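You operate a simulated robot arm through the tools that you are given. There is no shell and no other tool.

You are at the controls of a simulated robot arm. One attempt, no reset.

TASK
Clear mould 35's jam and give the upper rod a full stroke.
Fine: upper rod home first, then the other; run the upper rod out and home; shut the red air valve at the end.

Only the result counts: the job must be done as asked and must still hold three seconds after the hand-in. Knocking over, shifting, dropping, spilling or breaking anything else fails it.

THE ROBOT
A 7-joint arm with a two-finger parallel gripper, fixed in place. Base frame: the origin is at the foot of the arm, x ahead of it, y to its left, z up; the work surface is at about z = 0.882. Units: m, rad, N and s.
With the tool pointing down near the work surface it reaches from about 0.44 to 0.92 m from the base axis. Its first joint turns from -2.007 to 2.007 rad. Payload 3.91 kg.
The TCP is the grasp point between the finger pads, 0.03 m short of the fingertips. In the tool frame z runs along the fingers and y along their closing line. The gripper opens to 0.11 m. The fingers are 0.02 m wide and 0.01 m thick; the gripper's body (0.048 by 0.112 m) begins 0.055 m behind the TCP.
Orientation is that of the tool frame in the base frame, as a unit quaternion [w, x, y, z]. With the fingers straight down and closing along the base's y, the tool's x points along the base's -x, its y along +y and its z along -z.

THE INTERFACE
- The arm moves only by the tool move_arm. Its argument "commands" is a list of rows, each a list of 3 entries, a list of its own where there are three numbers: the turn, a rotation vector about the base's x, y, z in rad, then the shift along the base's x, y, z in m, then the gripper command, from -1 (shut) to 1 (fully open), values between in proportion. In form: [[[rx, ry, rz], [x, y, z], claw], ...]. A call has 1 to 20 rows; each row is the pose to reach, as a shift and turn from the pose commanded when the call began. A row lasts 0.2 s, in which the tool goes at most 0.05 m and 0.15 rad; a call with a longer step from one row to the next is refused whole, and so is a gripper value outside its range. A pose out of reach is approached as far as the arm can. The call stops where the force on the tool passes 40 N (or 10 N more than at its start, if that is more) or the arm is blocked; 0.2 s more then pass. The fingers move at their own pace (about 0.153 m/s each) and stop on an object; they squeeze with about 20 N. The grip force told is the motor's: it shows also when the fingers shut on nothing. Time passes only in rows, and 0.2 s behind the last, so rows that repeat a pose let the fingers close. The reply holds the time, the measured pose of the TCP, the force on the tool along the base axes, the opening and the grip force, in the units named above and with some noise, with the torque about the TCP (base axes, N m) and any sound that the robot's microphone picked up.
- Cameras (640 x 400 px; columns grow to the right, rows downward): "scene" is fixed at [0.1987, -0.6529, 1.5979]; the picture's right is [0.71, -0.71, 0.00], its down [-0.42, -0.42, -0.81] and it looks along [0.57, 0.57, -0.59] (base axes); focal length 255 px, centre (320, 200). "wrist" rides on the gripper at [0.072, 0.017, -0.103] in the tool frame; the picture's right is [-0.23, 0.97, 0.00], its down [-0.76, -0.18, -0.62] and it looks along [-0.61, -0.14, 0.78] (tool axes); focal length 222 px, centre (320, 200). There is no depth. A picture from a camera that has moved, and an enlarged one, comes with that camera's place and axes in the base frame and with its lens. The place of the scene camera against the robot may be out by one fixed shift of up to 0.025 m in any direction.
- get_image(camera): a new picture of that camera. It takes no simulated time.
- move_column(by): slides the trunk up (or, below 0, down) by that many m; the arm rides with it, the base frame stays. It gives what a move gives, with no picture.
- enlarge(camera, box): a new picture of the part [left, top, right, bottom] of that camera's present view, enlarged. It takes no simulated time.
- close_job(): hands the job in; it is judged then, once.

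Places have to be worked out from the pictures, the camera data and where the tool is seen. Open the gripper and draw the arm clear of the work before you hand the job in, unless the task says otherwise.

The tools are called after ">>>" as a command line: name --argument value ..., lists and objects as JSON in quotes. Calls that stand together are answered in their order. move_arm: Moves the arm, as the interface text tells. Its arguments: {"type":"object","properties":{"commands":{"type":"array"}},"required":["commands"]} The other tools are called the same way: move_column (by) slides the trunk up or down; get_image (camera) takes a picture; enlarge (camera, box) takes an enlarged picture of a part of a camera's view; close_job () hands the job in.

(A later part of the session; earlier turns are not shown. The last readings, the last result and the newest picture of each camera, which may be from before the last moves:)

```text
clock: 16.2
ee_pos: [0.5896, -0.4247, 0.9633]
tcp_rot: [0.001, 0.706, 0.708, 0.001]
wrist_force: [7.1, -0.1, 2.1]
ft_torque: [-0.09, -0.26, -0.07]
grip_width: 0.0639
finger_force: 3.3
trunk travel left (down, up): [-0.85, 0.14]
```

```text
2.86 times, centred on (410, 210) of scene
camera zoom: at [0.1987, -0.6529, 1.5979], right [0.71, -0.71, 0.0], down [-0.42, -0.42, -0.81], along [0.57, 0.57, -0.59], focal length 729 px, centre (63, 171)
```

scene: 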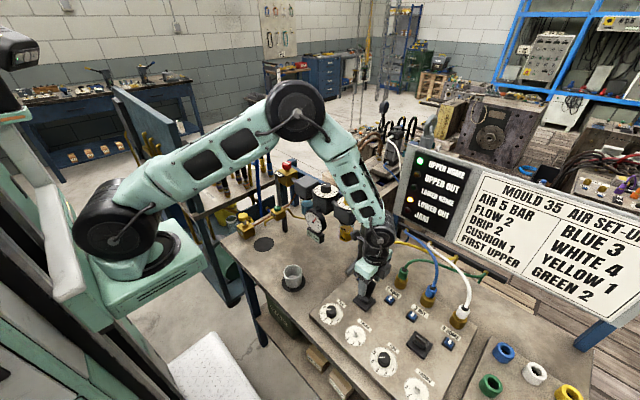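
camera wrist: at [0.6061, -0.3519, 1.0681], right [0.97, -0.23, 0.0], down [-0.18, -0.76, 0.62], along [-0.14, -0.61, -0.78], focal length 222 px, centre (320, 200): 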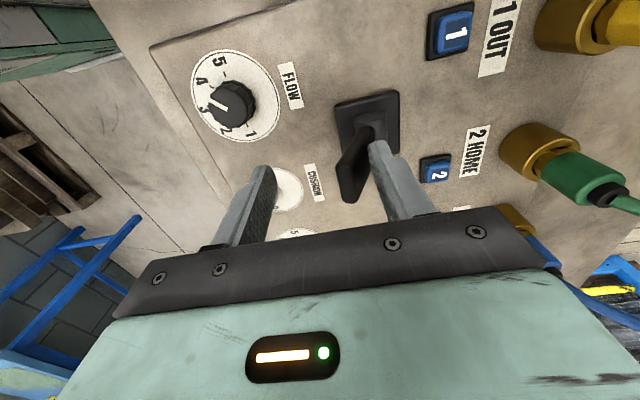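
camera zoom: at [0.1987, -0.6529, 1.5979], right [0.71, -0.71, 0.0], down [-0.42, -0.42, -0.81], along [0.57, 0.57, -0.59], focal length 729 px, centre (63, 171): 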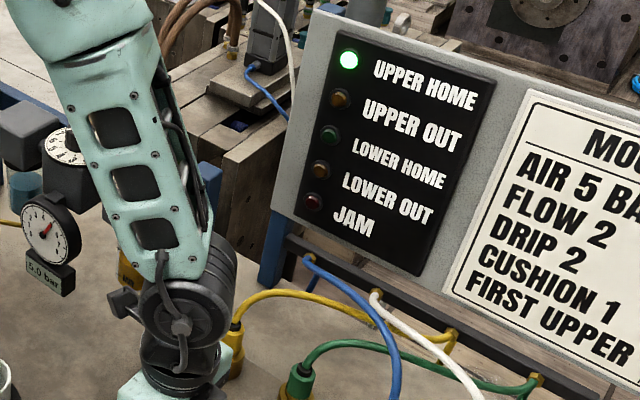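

LOWER OUT has gone out and the lever is at its stop; the lower rod is on its way. I ease off and lift clear, then check the lamps.

>>> move_arm --commands '[[[0, 0, 0], [0.006, 0, 0], 0.1], [[0, 0, 0], [0.006, 0, 0.03], 0.1], [[0, 0, 0], [0.006, 0, 0.065], 0.1], [[0, 0, 0], [0.006, 0, 0.1], 0.1], [[0, 0, 0], [0.006, 0, 0.1], 0.1]]'

>>> get_image --camera "scene"

>>> enlarge --camera "scene" --box '[320, 140, 500, 280]'

>>> enlarge --camera "scene" --box '[320, 260, 480, 380]'

```text
clock: 17.4
ee_pos: [0.5942, -0.4251, 1.0637]
tcp_rot: [0.0, 0.707, 0.707, 0.0]
wrist_force: [0.3, -0.9, 0.1]
ft_torque: [0.0, -0.01, 0.05]
grip_width: 0.0608
finger_force: 0.1
trunk travel left (down, up): [-0.85, 0.14]
```

```text
taken
```

scene: 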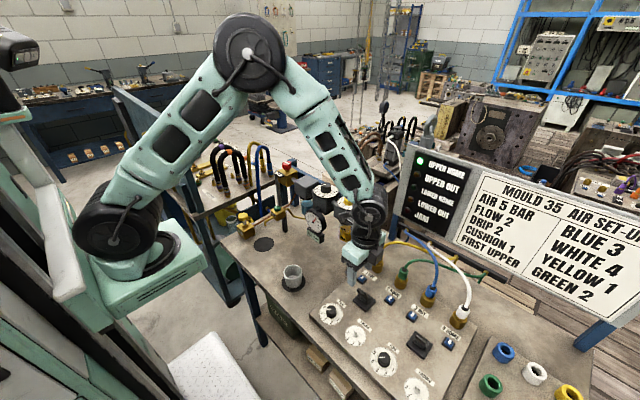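

```text
2.86 times, centred on (410, 210) of scene
camera zoom: at [0.1987, -0.6529, 1.5979], right [0.71, -0.71, 0.0], down [-0.42, -0.42, -0.81], along [0.57, 0.57, -0.59], focal length 729 px, centre (63, 171)
```

zoom: 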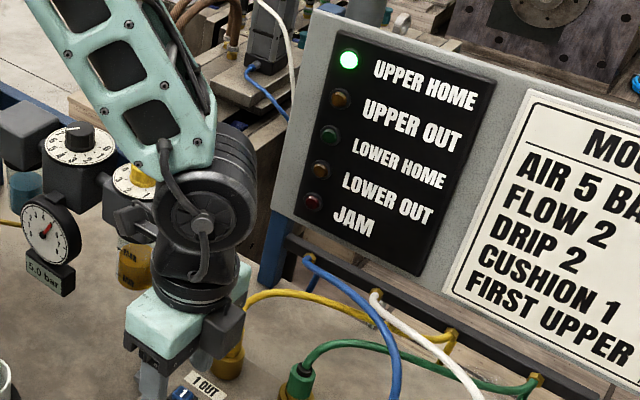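

```text
3.33 times, centred on (400, 320) of scene
camera zoom: at [0.1987, -0.6529, 1.5979], right [0.71, -0.71, 0.0], down [-0.42, -0.42, -0.81], along [0.57, 0.57, -0.59], focal length 851 px, centre (53, -200)
```

zoom: 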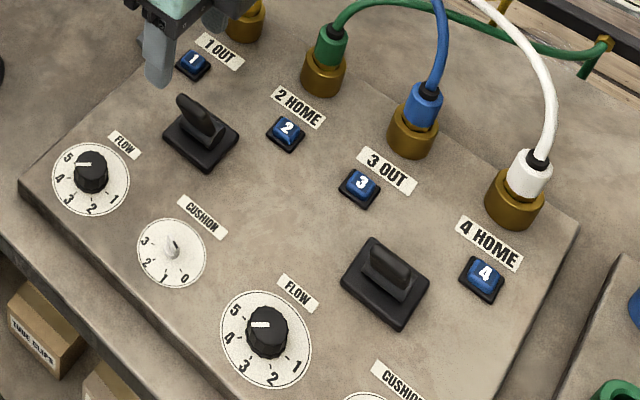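

Both levers now lean to HOME; LOWER HOME is not lit yet, so the lower rod may still be travelling. I move high over the right lever meanwhile and wait for the lamp.

>>> move_arm --commands '[[[0, 0, 0], [0.005, -0.045, 0], 0.1], [[0, 0, 0], [0.011, -0.09, 0], 0.1], [[0, 0, 0], [0.017, -0.135, 0], 0.1], [[0, 0, 0], [0.023, -0.182, 0], 0.1], [[0, 0, 0], [0.023, -0.182, 0], 0.1], [[0, 0, 0], [0.023, -0.182, 0], 0.1], [[0, 0, 0], [0.023, -0.182, 0], 0.1]]'

>>> get_image --camera "scene"

>>> enlarge --camera "scene" --box '[380, 140, 500, 240]'

>>> get_image --camera "wrist"

```text
clock: 19.0
ee_pos: [0.6186, -0.6059, 1.0622]
tcp_rot: [0.0, 0.707, 0.707, -0.001]
wrist_force: [-0.7, -0.2, -0.1]
ft_torque: [0.01, 0.03, -0.01]
grip_width: 0.0603
finger_force: 0.0
trunk travel left (down, up): [-0.85, 0.14]
```

```text
taken
```

scene: 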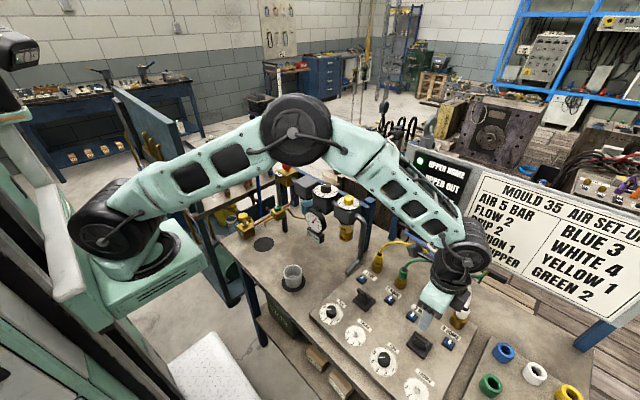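

```text
4.00 times, centred on (440, 190) of scene
camera zoom: at [0.1987, -0.6529, 1.5979], right [0.71, -0.71, 0.0], down [-0.42, -0.42, -0.81], along [0.57, 0.57, -0.59], focal length 1021 px, centre (-160, 240)
```

zoom: 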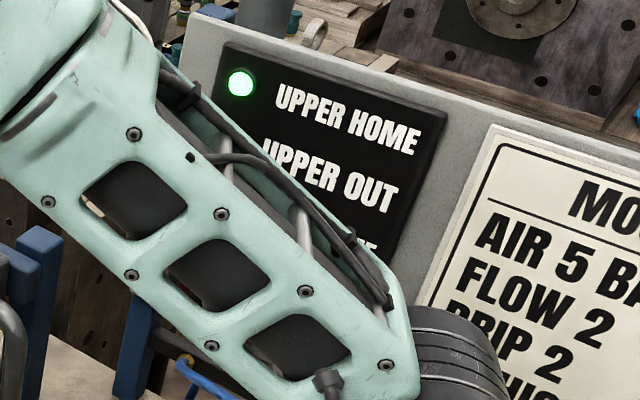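

```text
taken
camera wrist: at [0.6345, -0.5323, 1.1659], right [0.97, -0.23, 0.0], down [-0.18, -0.76, 0.62], along [-0.14, -0.61, -0.78], focal length 222 px, centre (320, 200)
```

wrist: 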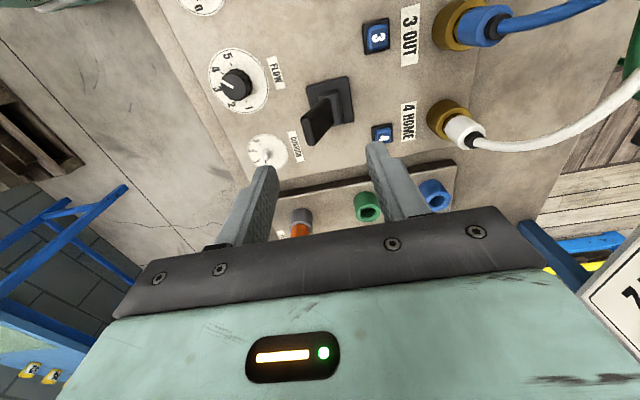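

The forearm hides the LOWER HOME lamp from here; in the lowered position it was visible before. I lower the fingers around the right lever without pushing it and look again.

>>> move_arm --commands '[[[0, 0, 0], [0, -0.001, -0.03], 0.1], [[0, 0, 0], [0, -0.001, -0.06], 0.1], [[0, 0, 0], [0, -0.001, -0.085], 0.1], [[0, 0, 0], [0, -0.001, -0.1], 0.1]]'

>>> enlarge --camera "scene" --box '[380, 140, 500, 240]'

>>> get_image --camera "wrist"

```text
clock: 20.0
ee_pos: [0.6179, -0.6077, 0.9629]
tcp_rot: [0.0, 0.706, 0.708, -0.001]
wrist_force: [0.0, -1.0, 1.1]
ft_torque: [0.0, -0.03, 0.0]
grip_width: 0.0606
finger_force: 0.1
trunk travel left (down, up): [-0.85, 0.14]
```

```text
4.00 times, centred on (440, 190) of scene
camera zoom: at [0.1987, -0.6529, 1.5979], right [0.71, -0.71, 0.0], down [-0.42, -0.42, -0.81], along [0.57, 0.57, -0.59], focal length 1021 px, centre (-160, 240)
```

zoom: 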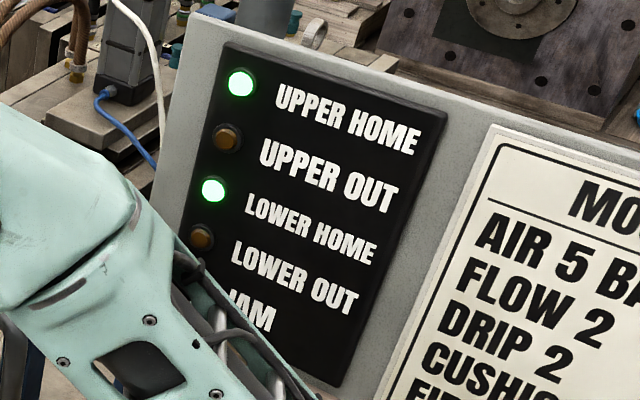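

```text
taken
camera wrist: at [0.6354, -0.5348, 1.0662], right [0.97, -0.23, 0.0], down [-0.18, -0.76, 0.62], along [-0.14, -0.61, -0.78], focal length 222 px, centre (320, 200)
```

wrist: 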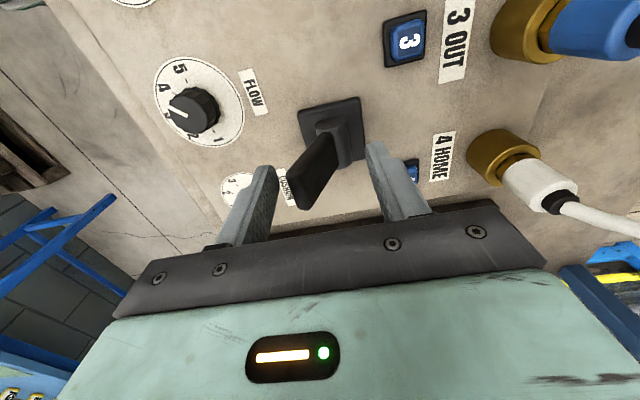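

Both UPPER HOME and LOWER HOME are lit. Now I push the right lever away (+x) to OUT for the full stroke of the upper rod.

>>> move_arm --commands '[[[0, 0, 0], [0.01, 0, 0], 0.1], [[0, 0, 0], [0.02, 0, 0], 0.1], [[0, 0, 0], [0.03, 0, 0], 0.1], [[0, 0, 0], [0.04, 0, 0], 0.1], [[0, 0, 0], [0.048, 0, 0], 0.1], [[0, 0, 0], [0.055, 0, 0], 0.1], [[0, 0, 0], [0.059, 0, 0], 0.1], [[0, 0, 0], [0.059, 0, 0], 0.1]]'

>>> get_image --camera "wrist"

>>> get_image --camera "scene"

>>> enlarge --camera "scene" --box '[380, 140, 500, 240]'

```text
clock: 21.8
ee_pos: [0.6732, -0.608, 0.962]
tcp_rot: [-0.002, 0.706, 0.708, -0.001]
wrist_force: [-23.1, 7.5, 3.5]
ft_torque: [0.34, 0.86, -0.36]
grip_width: 0.072
finger_force: 11.9
trunk travel left (down, up): [-0.85, 0.14]
```

```text
taken
camera wrist: at [0.6914, -0.5346, 1.0664], right [0.97, -0.23, 0.0], down [-0.18, -0.76, 0.62], along [-0.15, -0.61, -0.78], focal length 222 px, centre (320, 200)
```

wrist: 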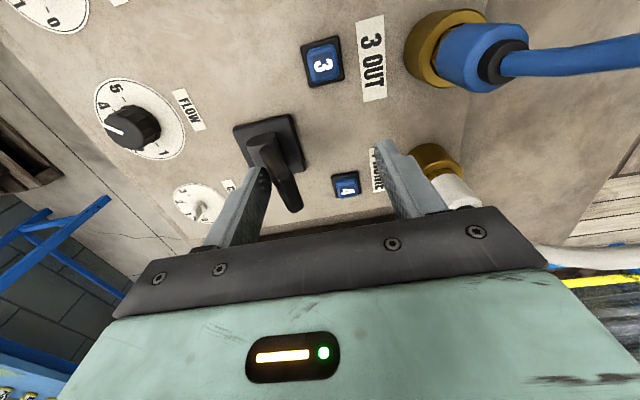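

```text
taken
```

scene: 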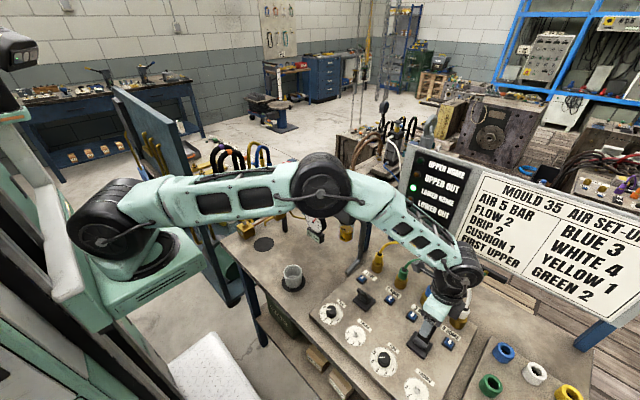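

```text
4.00 times, centred on (440, 190) of scene
camera zoom: at [0.1987, -0.6529, 1.5979], right [0.71, -0.71, 0.0], down [-0.42, -0.42, -0.81], along [0.57, 0.57, -0.59], focal length 1021 px, centre (-160, 240)
```

zoom: 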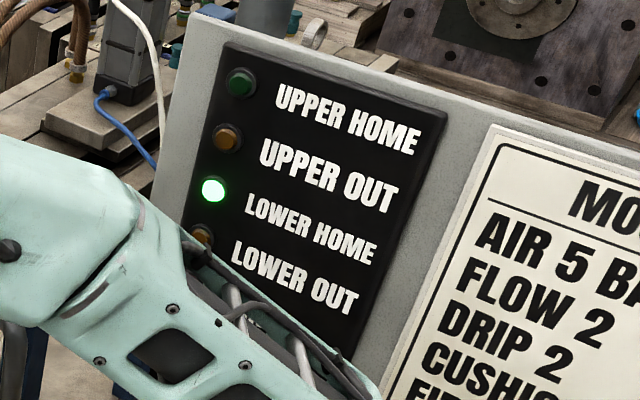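

The lever is at its OUT stop (23 N) and UPPER HOME has gone out. I back the fingers off to remove the load and wait for UPPER OUT.

>>> move_arm --commands '[[[0, 0, 0], [-0.012, 0, 0], 0.1], [[0, 0, 0], [-0.024, 0, 0], 0.1], [[0, 0, 0], [-0.024, 0, 0], 0.1], [[0, 0, 0], [-0.024, 0, 0], 0.1]]'

>>> enlarge --camera "scene" --box '[380, 140, 500, 240]'

>>> get_image --camera "wrist"

```text
clock: 22.8
ee_pos: [0.6537, -0.6088, 0.961]
tcp_rot: [0.0, 0.707, 0.707, 0.0]
wrist_force: [-0.7, -0.4, -0.3]
ft_torque: [-0.04, -0.02, -0.01]
grip_width: 0.0606
finger_force: 0.0
trunk travel left (down, up): [-0.85, 0.14]
```

```text
4.00 times, centred on (440, 190) of scene
camera zoom: at [0.1987, -0.6529, 1.5979], right [0.71, -0.71, 0.0], down [-0.42, -0.42, -0.81], along [0.57, 0.57, -0.59], focal length 1021 px, centre (-160, 240)
```

zoom: 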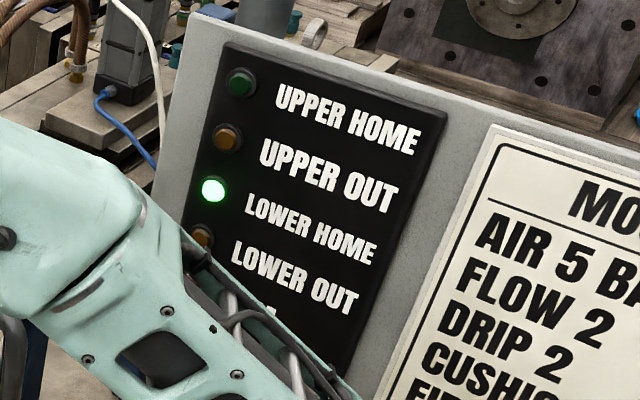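

```text
taken
camera wrist: at [0.6702, -0.5346, 1.0658], right [0.97, -0.23, 0.0], down [-0.18, -0.76, 0.62], along [-0.14, -0.61, -0.78], focal length 222 px, centre (320, 200)
```

wrist: 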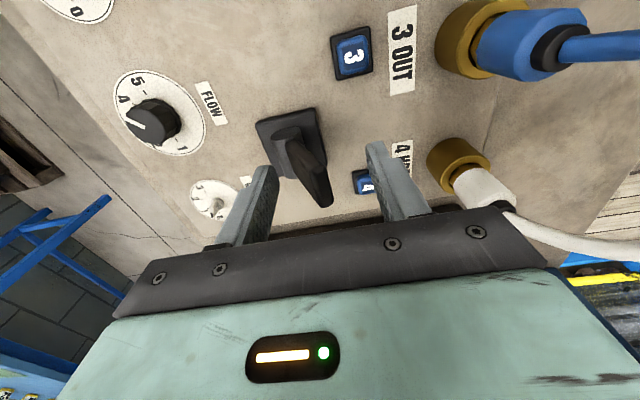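

The lever holds its OUT lean and the rod is still travelling. I wait a little and look again.

>>> move_arm --commands '[[[0, 0, 0], [0, 0, 0], 0.1], [[0, 0, 0], [0, 0, 0], 0.1], [[0, 0, 0], [0, 0, 0], 0.1], [[0, 0, 0], [0, 0, 0], 0.1], [[0, 0, 0], [0, 0, 0], 0.1]]'

>>> enlarge --camera "scene" --box '[380, 140, 500, 240]'

```text
clock: 24.0
ee_pos: [0.6524, -0.6074, 0.9612]
tcp_rot: [0.0, 0.707, 0.707, 0.001]
wrist_force: [-0.6, 0.5, -0.3]
ft_torque: [0.02, -0.01, 0.01]
grip_width: 0.0606
finger_force: 0.1
trunk travel left (down, up): [-0.85, 0.14]
```

```text
4.00 times, centred on (440, 190) of scene
camera zoom: at [0.1987, -0.6529, 1.5979], right [0.71, -0.71, 0.0], down [-0.42, -0.42, -0.81], along [0.57, 0.57, -0.59], focal length 1021 px, centre (-160, 240)
```

zoom: 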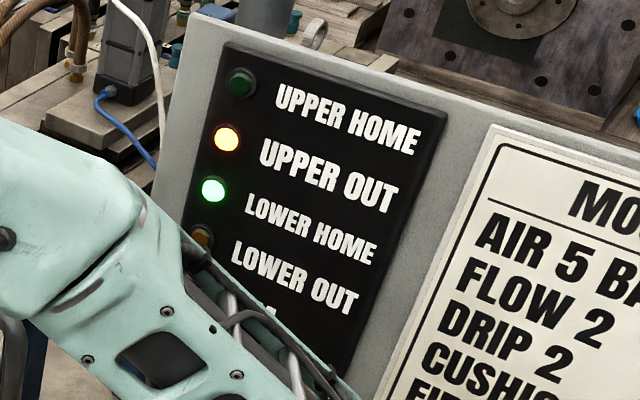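

UPPER OUT is lit, so the rod is fully out. I now drag the lever back toward the operator to bring the upper rod home again.

>>> move_arm --commands '[[[0, 0, 0], [-0.01, 0, 0], 0.1], [[0, 0, 0], [-0.02, 0, 0], 0.1], [[0, 0, 0], [-0.03, 0, 0], 0.1], [[0, 0, 0], [-0.04, 0, 0], 0.1], [[0, 0, 0], [-0.05, 0, 0], 0.1], [[0, 0, 0], [-0.058, 0, 0], 0.1], [[0, 0, 0], [-0.063, 0, 0], 0.1], [[0, 0, 0], [-0.063, 0, 0], 0.1], [[0, 0, 0], [-0.036, 0, 0], 0.1], [[0, 0, 0], [-0.036, 0, 0], 0.1], [[0, 0, 0], [-0.036, 0, 0], 0.1], [[0, 0, 0], [-0.036, 0, 0], 0.1]]'

>>> enlarge --camera "scene" --box '[380, 140, 500, 240]'

>>> get_image --camera "wrist"

```text
clock: 26.6
ee_pos: [0.618, -0.6082, 0.9641]
tcp_rot: [0.001, 0.707, 0.708, 0.0]
wrist_force: [0.1, -0.2, -0.6]
ft_torque: [-0.01, 0.01, 0.01]
grip_width: 0.0602
finger_force: 0.1
trunk travel left (down, up): [-0.85, 0.14]
```

```text
4.00 times, centred on (440, 190) of scene
camera zoom: at [0.1987, -0.6529, 1.5979], right [0.71, -0.71, 0.0], down [-0.42, -0.42, -0.81], along [0.57, 0.57, -0.59], focal length 1021 px, centre (-160, 240)
```

zoom: 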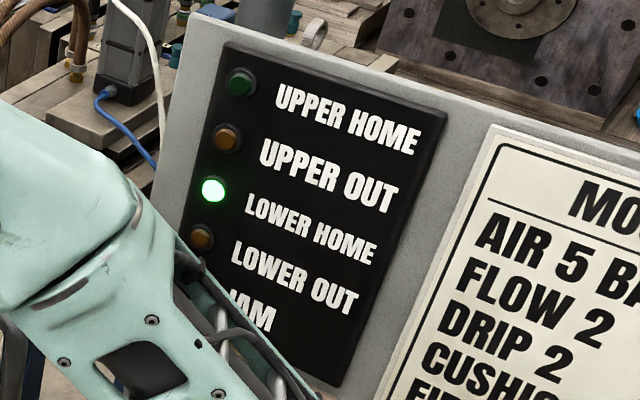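

```text
taken
camera wrist: at [0.6342, -0.5349, 1.0681], right [0.97, -0.23, 0.0], down [-0.18, -0.76, 0.62], along [-0.14, -0.61, -0.78], focal length 222 px, centre (320, 200)
```

wrist: 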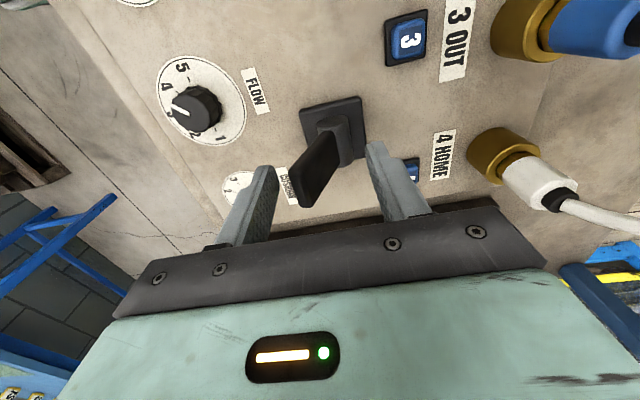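

UPPER OUT is off and the lever leans to HOME; the rod is retracting. I wait for UPPER HOME.

>>> move_arm --commands '[[[0, 0, 0], [0, 0, 0], 0.1], [[0, 0, 0], [0, 0, 0], 0.1], [[0, 0, 0], [0, 0, 0], 0.1], [[0, 0, 0], [0, 0, 0], 0.1], [[0, 0, 0], [0, 0, 0], 0.1], [[0, 0, 0], [0, 0, 0], 0.1]]'

>>> enlarge --camera "scene" --box '[380, 140, 500, 240]'

```text
clock: 28.0
ee_pos: [0.6174, -0.6079, 0.9641]
tcp_rot: [0.0, 0.706, 0.708, 0.0]
wrist_force: [0.0, -0.2, 0.7]
ft_torque: [0.0, -0.01, -0.01]
grip_width: 0.0605
finger_force: 0.1
trunk travel left (down, up): [-0.85, 0.14]
```

```text
4.00 times, centred on (440, 190) of scene
camera zoom: at [0.1987, -0.6529, 1.5979], right [0.71, -0.71, 0.0], down [-0.42, -0.42, -0.81], along [0.57, 0.57, -0.59], focal length 1021 px, centre (-160, 240)
```

zoom: 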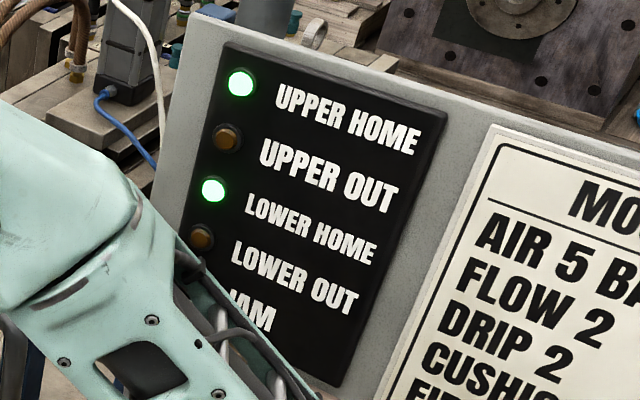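

The full stroke is done: UPPER HOME and LOWER HOME are lit. I lift straight up clear of the lever, then swing back left at height while turning the hand back, to inspect the red valve.

>>> move_arm --commands '[[[0, 0, 0], [0, 0, 0.04], 0.1], [[0, 0, 0], [0, 0, 0.085], 0.1], [[0, 0, 0], [0, 0, 0.13], 0.1], [[0, 0, 0], [0, 0, 0.175], 0.1], [[0, 0, 0], [0, 0, 0.22], 0.1], [[0, 0, 0], [0, 0, 0.265], 0.1], [[0, 0, 0], [0, 0, 0.31], 0.1]]'

>>> move_arm --commands '[[[0, 0, 0.13], [-0.01, 0.045, 0.005], 0.1], [[0, 0, 0.26], [-0.02, 0.09, 0.01], 0.1], [[0, 0, 0.39], [-0.03, 0.135, 0.015], 0.1], [[0, 0, 0.52], [-0.04, 0.18, 0.02], 0.1], [[0, 0, 0.65], [-0.05, 0.225, 0.02], 0.1], [[0, 0, 0.78], [-0.06, 0.27, 0.02], 0.1], [[0, 0, 0.91], [-0.06, 0.315, 0.02], 0.1], [[0, 0, 1.04], [-0.06, 0.36, 0.02], 0.1], [[0, 0, 1.17], [-0.06, 0.405, 0.02], 0.1], [[0, 0, 1.3], [-0.06, 0.45, 0.02], 0.1], [[0, 0, 1.43], [-0.06, 0.495, 0.02], 0.1], [[0, 0, 1.57], [-0.06, 0.54, 0.02], 0.1], [[0, 0, 1.57], [-0.06, 0.58, 0.02], 0.1]]'

>>> get_image --camera "wrist"

>>> get_image --camera "scene"

```text
clock: 29.6
ee_pos: [0.618, -0.6101, 1.2732]
tcp_rot: [-0.001, 0.706, 0.708, 0.0]
wrist_force: [-0.7, -0.9, -1.0]
ft_torque: [0.0, 0.02, 0.01]
grip_width: 0.0606
finger_force: 0.2
trunk travel left (down, up): [-0.85, 0.14]
```

```text
clock: 32.4
ee_pos: [0.558, -0.0264, 1.2939]
tcp_rot: [0.001, -0.001, 1.0, -0.001]
wrist_force: [-0.8, -1.2, 0.5]
ft_torque: [0.02, 0.01, -0.02]
grip_width: 0.0606
finger_force: 0.0
trunk travel left (down, up): [-0.85, 0.14]
```

```text
taken
camera wrist: at [0.4843, -0.0096, 1.3975], right [0.23, 0.97, 0.0], down [0.76, -0.18, 0.62], along [0.61, -0.14, -0.78], focal length 222 px, centre (320, 200)
```

wrist: 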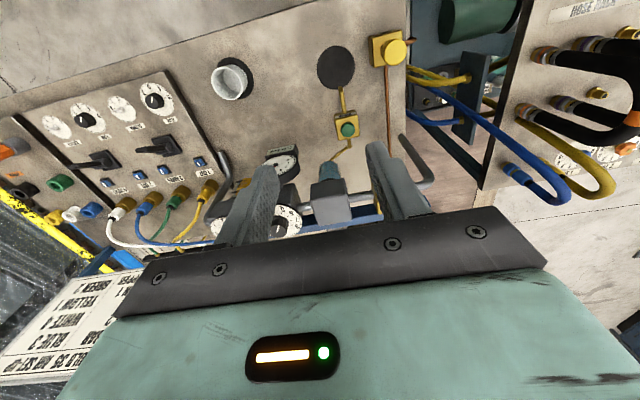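

```text
taken
```

scene: 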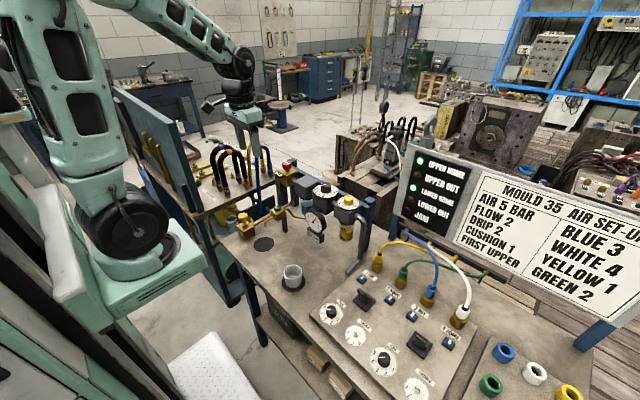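

The lamps hold. The fingers hide the valve from here, so I move above it (roughly x 0.73, y 0.09, z 1.28) with the gripper opened, to see the knob from above.

>>> move_arm --commands '[[[0, 0, 0], [0.035, 0.024, 0], 1], [[0, 0, 0], [0.07, 0.048, 0], 1], [[0, 0, 0], [0.105, 0.072, 0], 1], [[0, 0, 0], [0.14, 0.096, 0], 1], [[0, 0, 0], [0.165, 0.115, 0], 1]]'

>>> get_image --camera "wrist"

>>> enlarge --camera "scene" --box '[260, 145, 320, 205]'

```text
clock: 33.6
ee_pos: [0.7206, 0.0877, 1.2938]
tcp_rot: [0.0, -0.001, 1.0, -0.001]
wrist_force: [-0.1, -0.3, 0.0]
ft_torque: [0.02, -0.01, 0.01]
grip_width: 0.11
finger_force: 0.1
trunk travel left (down, up): [-0.85, 0.14]
```

```text
taken
camera wrist: at [0.6487, 0.1055, 1.3975], right [0.23, 0.97, 0.0], down [0.76, -0.18, 0.62], along [0.61, -0.14, -0.78], focal length 222 px, centre (320, 200)
```

wrist: 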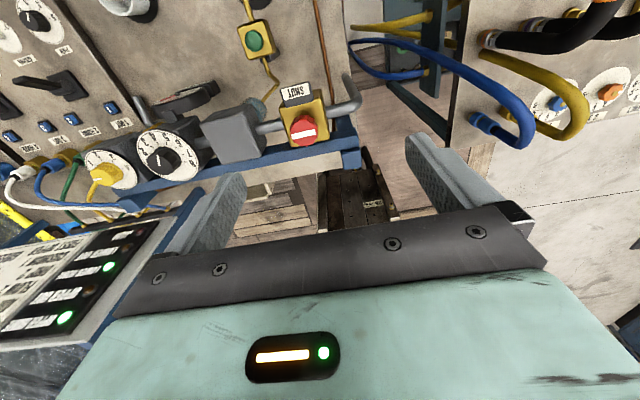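

```text
6.67 times, centred on (290, 175) of scene
camera zoom: at [0.1987, -0.6529, 1.5979], right [0.71, -0.71, 0.0], down [-0.42, -0.42, -0.81], along [0.57, 0.57, -0.59], focal length 1701 px, centre (520, 367)
```

zoom: 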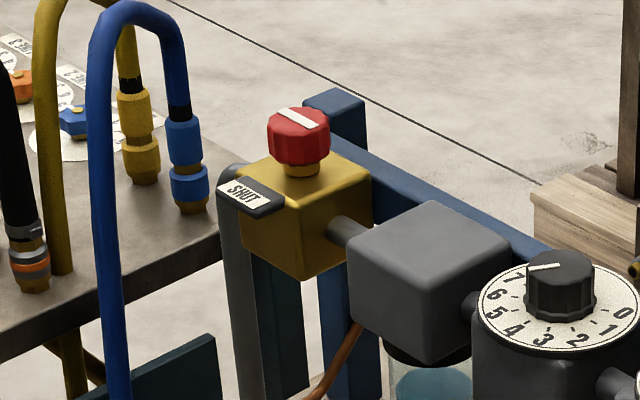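

The red knob sits upright on the yellow block, with its white bar along y (in line with the pipe) and a SHUT tag on the near (-x) edge. I enlarge to read the bar's end and the knob shape.

>>> enlarge --camera "wrist" --box '[270, 70, 350, 160]'

>>> enlarge --camera "scene" --box '[278, 152, 302, 176]'

>>> enlarge --camera "wrist" --box '[285, 105, 325, 150]'

```text
4.44 times, centred on (310, 115) of wrist
camera zoom: at [0.6487, 0.1055, 1.3975], right [0.23, 0.97, 0.0], down [0.76, -0.18, 0.62], along [0.61, -0.14, -0.78], focal length 987 px, centre (364, 578)
```

zoom: 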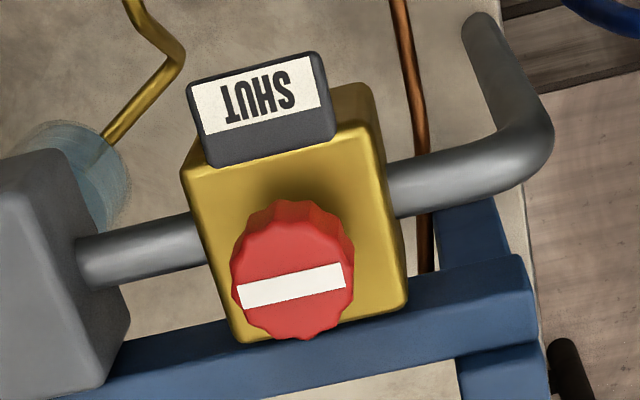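

```text
16.00 times, centred on (290, 164) of scene
camera zoom: at [0.1987, -0.6529, 1.5979], right [0.71, -0.71, 0.0], down [-0.42, -0.42, -0.81], along [0.57, 0.57, -0.59], focal length 4083 px, centre (800, 776)
```

zoom: 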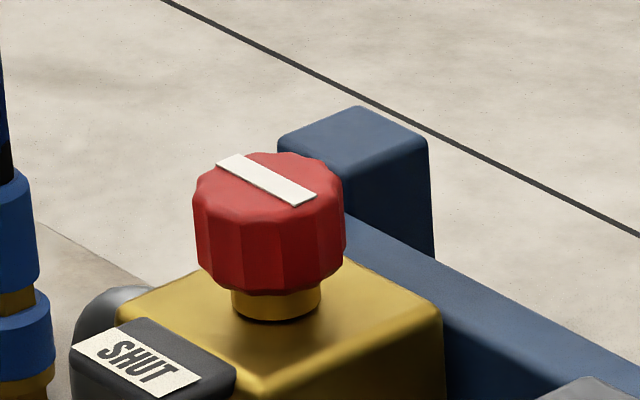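

```text
8.89 times, centred on (305, 128) of wrist
camera zoom: at [0.6487, 0.1055, 1.3975], right [0.23, 0.97, 0.0], down [0.76, -0.18, 0.62], along [0.61, -0.14, -0.78], focal length 1974 px, centre (453, 844)
```

zoom: 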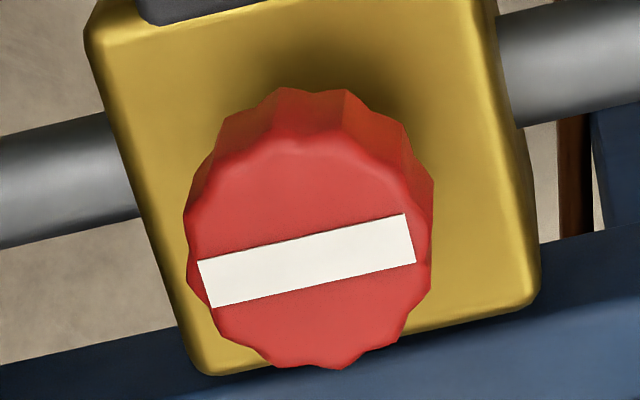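

The bar runs the full diameter, lies along the pipe (open) and should end up across it, pointing at the SHUT tag. I triangulate the knob top to about (0.752, 0.062, 1.124), 0.035 m across. I move above it with the fingers closing along y.

>>> move_arm --commands '[[[0, 0, 0], [0.016, -0.013, -0.02], 0.2], [[0, 0, 0], [0.0315, -0.026, -0.045], 0.2], [[0, 0, 0], [0.0315, -0.026, -0.07], 0.2], [[0, 0, 0], [0.0315, -0.026, -0.09], 0.2]]'

>>> get_image --camera "wrist"

>>> enlarge --camera "wrist" --box '[240, 80, 400, 200]'

>>> enlarge --camera "scene" --box '[250, 110, 340, 200]'

```text
clock: 34.6
ee_pos: [0.7531, 0.0605, 1.2029]
tcp_rot: [0.0, 0.0, 1.0, 0.0]
wrist_force: [-0.9, 1.0, 0.9]
ft_torque: [0.0, -0.02, -0.02]
grip_width: 0.0662
finger_force: 0.0
trunk travel left (down, up): [-0.85, 0.14]
```

```text
taken
camera wrist: at [0.6816, 0.0792, 1.3067], right [0.23, 0.97, 0.0], down [0.76, -0.18, 0.62], along [0.61, -0.14, -0.78], focal length 222 px, centre (320, 200)
```

wrist: 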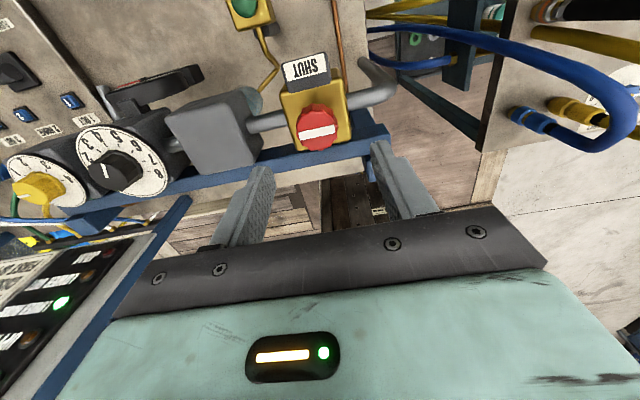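

```text
3.33 times, centred on (320, 140) of wrist
camera zoom: at [0.6816, 0.0792, 1.3067], right [0.23, 0.97, 0.0], down [0.76, -0.18, 0.62], along [0.61, -0.14, -0.78], focal length 740 px, centre (320, 400)
```

zoom: 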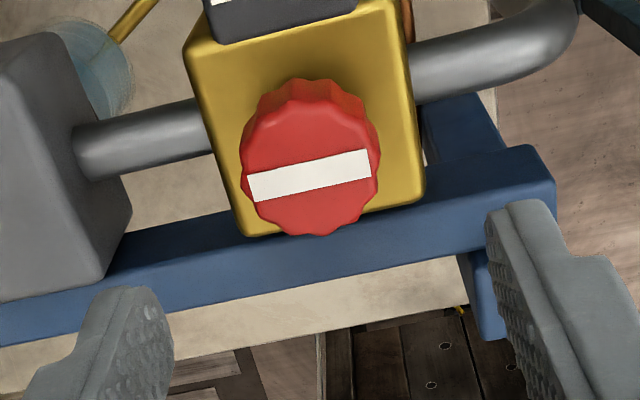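

```text
4.44 times, centred on (295, 155) of scene
camera zoom: at [0.1987, -0.6529, 1.5979], right [0.71, -0.71, 0.0], down [-0.42, -0.42, -0.81], along [0.57, 0.57, -0.59], focal length 1134 px, centre (431, 400)
```

zoom: 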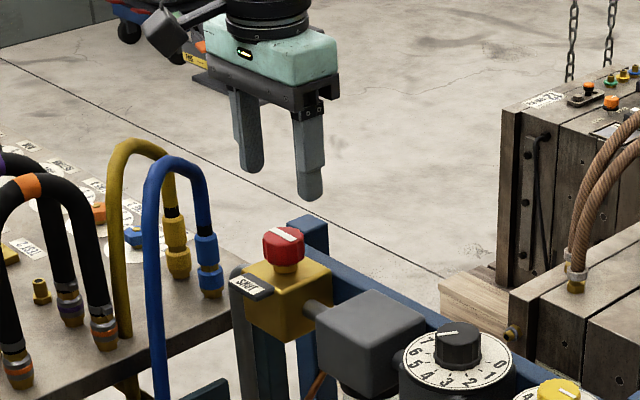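

The knob top is confirmed at about (0.7525, 0.0607, 1.123), right under the hand, and the block top is near z 1.083. I lower until the fingertips are at about 1.103, around the knob's sides, still open.

>>> move_arm --commands '[[[0, 0, 0], [0, 0, -0.025], 0.2], [[0, 0, 0], [0, 0, -0.05], 0.2], [[0, 0, 0], [0, 0, -0.07], 0.2], [[0, 0, 0], [0, 0, -0.07], 0.2]]'

>>> get_image --camera "wrist"

>>> enlarge --camera "scene" --box '[250, 110, 340, 200]'

```text
clock: 35.6
ee_pos: [0.7538, 0.0617, 1.1317]
tcp_rot: [0.0, 0.0, 1.0, 0.0]
wrist_force: [0.2, -0.3, -0.8]
ft_torque: [0.03, 0.02, 0.0]
grip_width: 0.066
finger_force: 0.0
trunk travel left (down, up): [-0.85, 0.14]
```

```text
taken
camera wrist: at [0.6814, 0.0788, 1.2367], right [0.23, 0.97, 0.0], down [0.76, -0.18, 0.62], along [0.61, -0.14, -0.78], focal length 222 px, centre (320, 200)
```

wrist: 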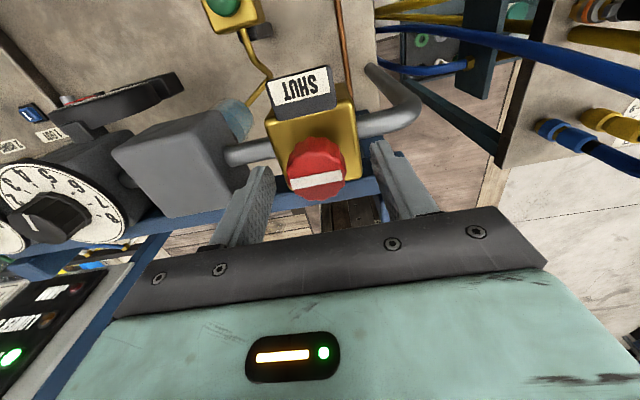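

```text
4.44 times, centred on (295, 155) of scene
camera zoom: at [0.1987, -0.6529, 1.5979], right [0.71, -0.71, 0.0], down [-0.42, -0.42, -0.81], along [0.57, 0.57, -0.59], focal length 1134 px, centre (431, 400)
```

zoom: 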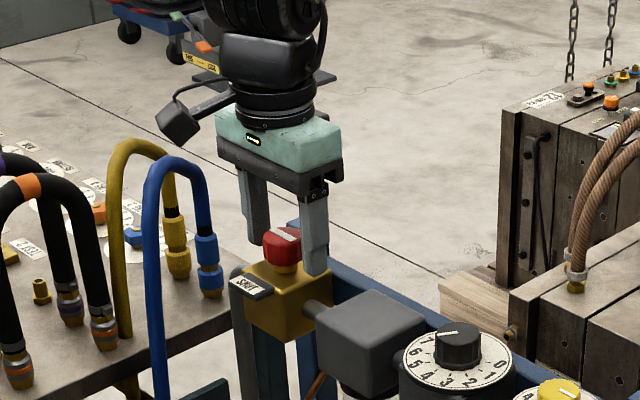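

The knob is centred between the fingers as predicted. I close on it.

>>> move_arm --commands '[[[0, 0, 0], [0, 0, 0], -1], [[0, 0, 0], [0, 0, 0], -1], [[0, 0, 0], [0, 0, 0], -1]]'

```text
clock: 36.4
ee_pos: [0.7532, 0.0615, 1.1323]
tcp_rot: [0.0, 0.0, 1.0, -0.001]
wrist_force: [-0.9, -7.0, -1.3]
ft_torque: [-0.27, 0.09, 0.02]
grip_width: 0.0345
finger_force: 44.9
trunk travel left (down, up): [-0.85, 0.14]
```

The fingers hold the knob (0.0345 m wide). I try a small clockwise turn first and read the torque.

>>> move_arm --commands '[[[0, 0, -0.06], [0, -0.0007, 0], -1], [[0, 0, -0.14], [0, -0.0007, 0], -1], [[0, 0, -0.22], [0, -0.0007, 0], -1], [[0, 0, -0.3], [0, -0.0007, 0], -1]]'

>>> enlarge --camera "wrist" --box '[240, 80, 400, 220]'

```text
clock: 37.4
ee_pos: [0.7545, 0.0595, 1.1323]
tcp_rot: [0.0, 0.15, 0.989, -0.001]
wrist_force: [-2.7, -12.9, 0.4]
ft_torque: [-0.37, -0.25, 0.09]
grip_width: 0.0344
finger_force: 44.5
trunk travel left (down, up): [-0.85, 0.14]
```

```text
2.86 times, centred on (320, 150) of wrist
camera zoom: at [0.6895, 0.0973, 1.2367], right [0.51, 0.86, 0.0], down [0.67, -0.4, 0.62], along [0.54, -0.32, -0.78], focal length 635 px, centre (320, 343)
```

zoom: 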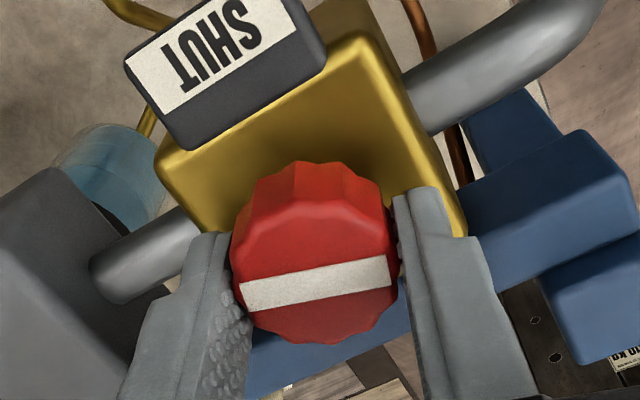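

The knob turned with the fingers at almost no torque. I continue clockwise in another stage, watching the side force.

>>> move_arm --commands '[[[0, 0, -0.1], [0, -0.0005, 0], -1], [[0, 0, -0.2], [0, -0.001, 0], -1], [[0, 0, -0.3], [0, -0.001, 0], -1]]'

```text
clock: 38.2
ee_pos: [0.7528, 0.0576, 1.1325]
tcp_rot: [0.0, 0.297, 0.955, -0.001]
wrist_force: [-4.3, -15.9, 0.4]
ft_torque: [-0.5, -0.15, 0.09]
grip_width: 0.0342
finger_force: 45.5
trunk travel left (down, up): [-0.85, 0.14]
```

The measured TCP sits about 2 mm to -y of where I command it, so the knob's true axis is a bit further -y. I shift the command that way without turning and read the force.

>>> move_arm --commands '[[[0, 0, 0], [-0.0003, -0.0015, 0], -1], [[0, 0, 0], [-0.0003, -0.0015, 0], -1]]'

>>> enlarge --camera "wrist" --box '[240, 80, 400, 220]'

```text
clock: 38.8
ee_pos: [0.7533, 0.0587, 1.1324]
tcp_rot: [0.0, 0.296, 0.955, 0.001]
wrist_force: [-2.6, -11.6, 2.7]
ft_torque: [-0.24, 0.12, 0.05]
grip_width: 0.0344
finger_force: 45.3
trunk travel left (down, up): [-0.85, 0.14]
```

```text
2.86 times, centred on (320, 150) of wrist
camera zoom: at [0.7028, 0.1132, 1.2368], right [0.74, 0.68, 0.0], down [0.53, -0.58, 0.62], along [0.42, -0.46, -0.78], focal length 635 px, centre (320, 343)
```

zoom: 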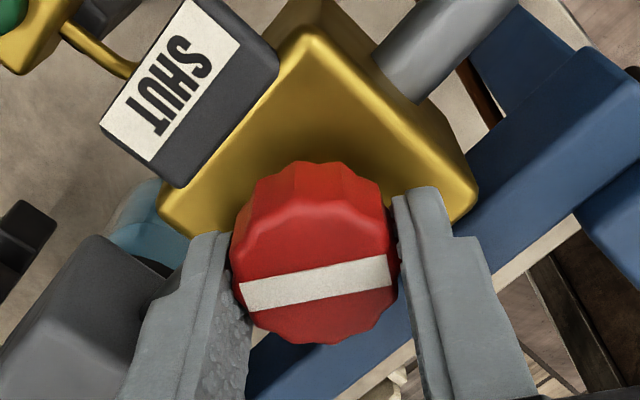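

The force dropped to about 12 N and the knob has turned about 34° with the hand. I turn on through the rest of the quarter turn.

>>> move_arm --commands '[[[0, 0, -0.1], [0, -0.0005, 0], -1], [[0, 0, -0.22], [0, -0.001, 0], -1], [[0, 0, -0.34], [0, -0.001, 0], -1], [[0, 0, -0.46], [0, -0.001, 0], -1]]'

```text
clock: 39.8
ee_pos: [0.7528, 0.0564, 1.1323]
tcp_rot: [0.0, 0.506, 0.862, 0.0]
wrist_force: [-9.8, -9.5, 3.0]
ft_torque: [-0.74, -0.04, 0.07]
grip_width: 0.0346
finger_force: 44.7
trunk travel left (down, up): [-0.85, 0.14]
```

About 61° are done with low torque. I finish the quarter turn.

>>> move_arm --commands '[[[0, 0, -0.12], [0, 0, 0], -1], [[0, 0, -0.25], [0, 0, 0], -1], [[0, 0, -0.38], [0, 0, 0], -1], [[0, 0, -0.5], [0, 0, 0], -1], [[0, 0, -0.51], [0, 0, 0], -1]]'

>>> get_image --camera "wrist"

>>> enlarge --camera "wrist" --box '[240, 80, 400, 220]'

>>> enlarge --camera "scene" --box '[250, 130, 350, 250]'

```text
clock: 41.0
ee_pos: [0.7512, 0.0556, 1.1325]
tcp_rot: [-0.002, 0.707, 0.707, -0.002]
wrist_force: [-29.9, -11.8, 0.4]
ft_torque: [0.2, 0.65, 0.08]
grip_width: 0.0345
finger_force: 44.6
trunk travel left (down, up): [-0.85, 0.14]
```

```text
taken
camera wrist: at [0.7676, 0.1293, 1.2366], right [0.97, -0.23, -0.01], down [-0.17, -0.76, 0.62], along [-0.15, -0.61, -0.78], focal length 222 px, centre (320, 200)
```

wrist: 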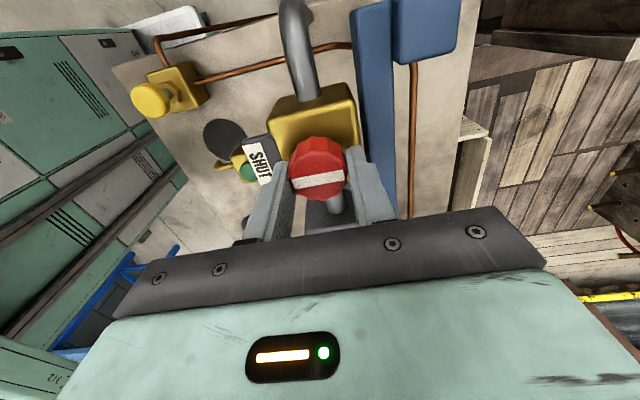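

```text
2.86 times, centred on (320, 150) of wrist
camera zoom: at [0.7676, 0.1293, 1.2366], right [0.97, -0.23, -0.01], down [-0.17, -0.76, 0.62], along [-0.15, -0.61, -0.78], focal length 635 px, centre (320, 343)
```

zoom: 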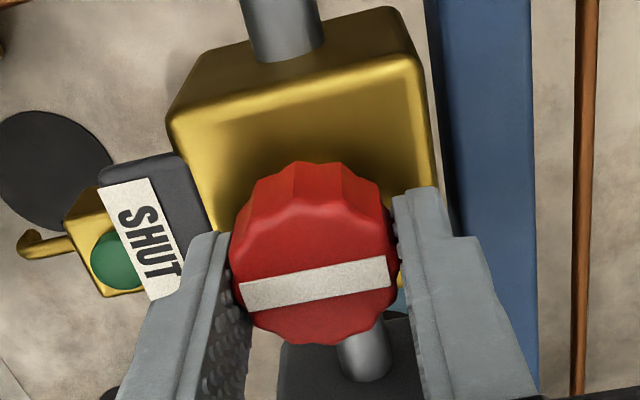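

```text
3.33 times, centred on (300, 190) of scene
camera zoom: at [0.1987, -0.6529, 1.5979], right [0.71, -0.71, 0.0], down [-0.42, -0.42, -0.81], along [0.57, 0.57, -0.59], focal length 851 px, centre (387, 233)
```

zoom: 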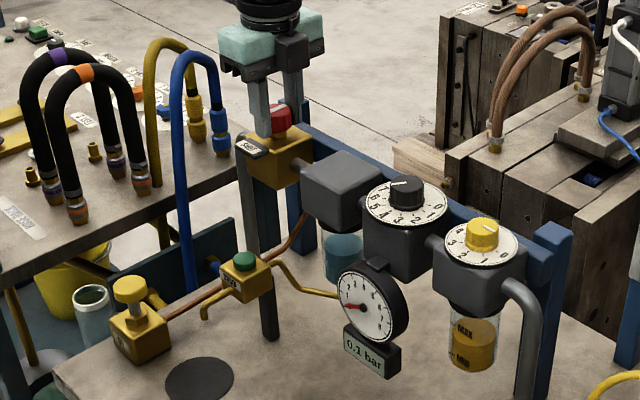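

The gauge has dropped to 0.1 bar and the bar now points at SHUT, so the valve is shut. I first relieve the side load, then open slightly and lift straight off so that nothing touches the tag or turns the knob.

>>> move_arm --commands '[[[0, 0, 0], [-0.0015, -0.0005, 0], -1], [[0, 0, 0], [-0.003, -0.001, 0], -1], [[0, 0, 0], [-0.003, -0.001, 0], -1]]'

```text
clock: 41.8
ee_pos: [0.7494, 0.0561, 1.1311]
tcp_rot: [-0.001, 0.707, 0.707, 0.0]
wrist_force: [-20.0, -6.4, -11.0]
ft_torque: [-0.54, 0.46, 0.1]
grip_width: 0.0347
finger_force: 44.9
trunk travel left (down, up): [-0.85, 0.14]
```

The load has fallen somewhat and the knob stays put. I open slightly and lift straight up.

>>> move_arm --commands '[[[0, 0, 0], [0, 0, 0], -0.12], [[0, 0, 0], [0, 0, 0], -0.12], [[0, 0, 0], [0, 0, 0.01], -0.12], [[0, 0, 0], [0, 0, 0.03], -0.12], [[0, 0, 0], [0, 0, 0.06], -0.12], [[0, 0, 0], [0, 0, 0.1], -0.12]]'

>>> get_image --camera "wrist"

>>> enlarge --camera "scene" --box '[250, 130, 350, 250]'

>>> enlarge --camera "scene" --box '[360, 140, 500, 340]'

```text
clock: 43.2
ee_pos: [0.751, 0.0558, 1.2316]
tcp_rot: [0.0, 0.707, 0.707, 0.0]
wrist_force: [-0.1, 1.1, -0.1]
ft_torque: [-0.02, -0.01, 0.0]
grip_width: 0.0484
finger_force: 0.0
trunk travel left (down, up): [-0.85, 0.14]
```

```text
taken
camera wrist: at [0.7682, 0.1286, 1.336], right [0.97, -0.23, 0.0], down [-0.18, -0.76, 0.62], along [-0.14, -0.61, -0.78], focal length 222 px, centre (320, 200)
```

wrist: 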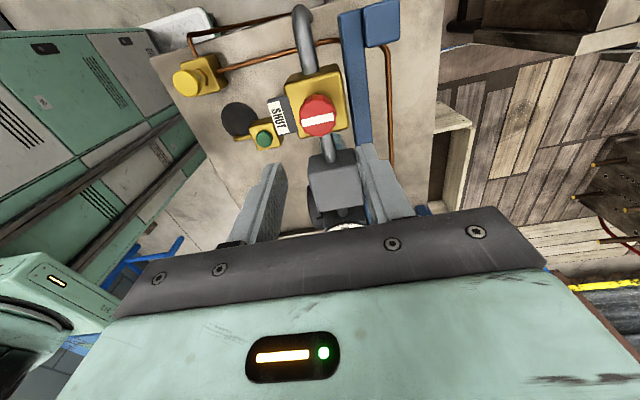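

```text
3.33 times, centred on (300, 190) of scene
camera zoom: at [0.1987, -0.6529, 1.5979], right [0.71, -0.71, 0.0], down [-0.42, -0.42, -0.81], along [0.57, 0.57, -0.59], focal length 851 px, centre (387, 233)
```

zoom: 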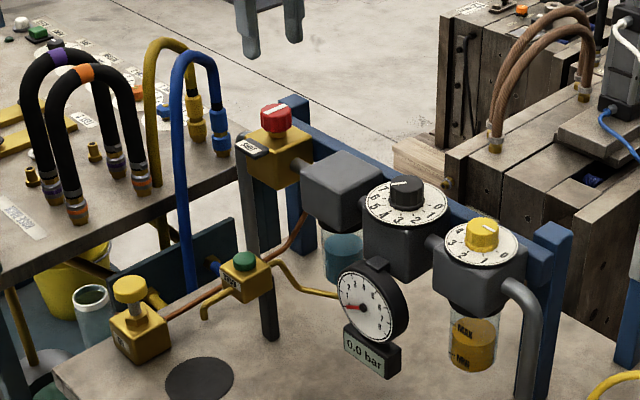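

```text
2.00 times, centred on (430, 240) of scene
camera zoom: at [0.1987, -0.6529, 1.5979], right [0.71, -0.71, 0.0], down [-0.42, -0.42, -0.81], along [0.57, 0.57, -0.59], focal length 510 px, centre (100, 120)
```

zoom: 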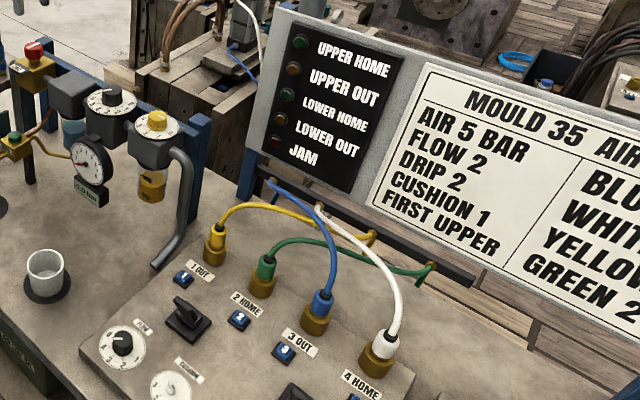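

The gauge reads 0.0 bar and the knob's bar points to SHUT, but all lamps are now off. I look closely at the cylinder and the panel to judge whether the lamps just lost their supply or a rod has moved.

>>> enlarge --camera "scene" --box '[340, 100, 440, 200]'

>>> enlarge --camera "scene" --box '[380, 140, 500, 240]'

>>> enlarge --camera "scene" --box '[320, 260, 480, 400]'

>>> enlarge --camera "wrist" --box '[250, 50, 390, 170]'

```text
4.00 times, centred on (390, 150) of scene
camera zoom: at [0.1987, -0.6529, 1.5979], right [0.71, -0.71, 0.0], down [-0.42, -0.42, -0.81], along [0.57, 0.57, -0.59], focal length 1021 px, centre (40, 400)
```

zoom: 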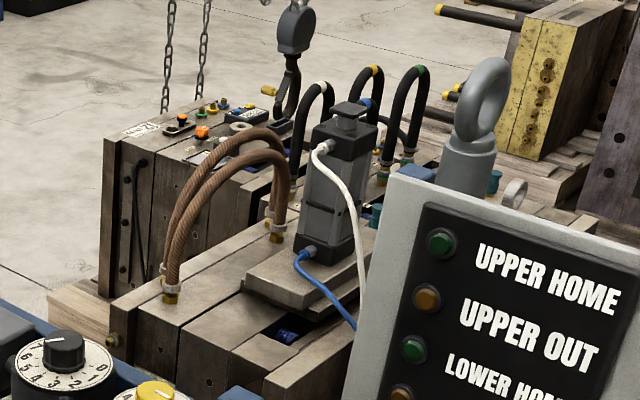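

```text
4.00 times, centred on (440, 190) of scene
camera zoom: at [0.1987, -0.6529, 1.5979], right [0.71, -0.71, 0.0], down [-0.42, -0.42, -0.81], along [0.57, 0.57, -0.59], focal length 1021 px, centre (-160, 240)
```

zoom: 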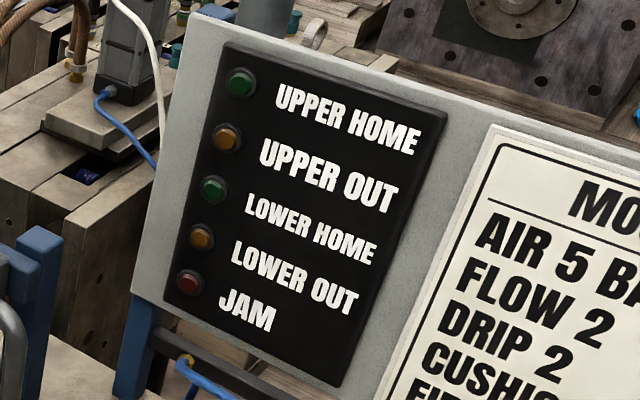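

```text
2.86 times, centred on (400, 330) of scene
camera zoom: at [0.1987, -0.6529, 1.5979], right [0.71, -0.71, 0.0], down [-0.42, -0.42, -0.81], along [0.57, 0.57, -0.59], focal length 729 px, centre (91, -171)
```

zoom: 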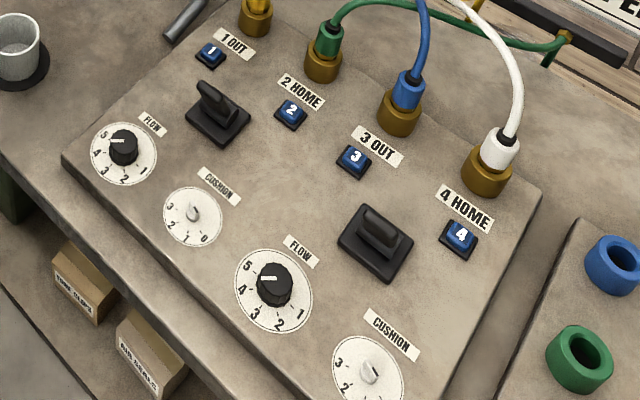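

```text
3.33 times, centred on (320, 110) of wrist
camera zoom: at [0.7682, 0.1286, 1.336], right [0.97, -0.23, 0.0], down [-0.18, -0.76, 0.62], along [-0.14, -0.61, -0.78], focal length 740 px, centre (320, 500)
```

zoom: 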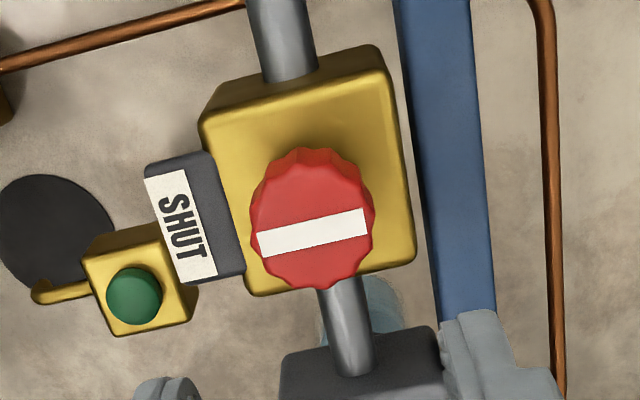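

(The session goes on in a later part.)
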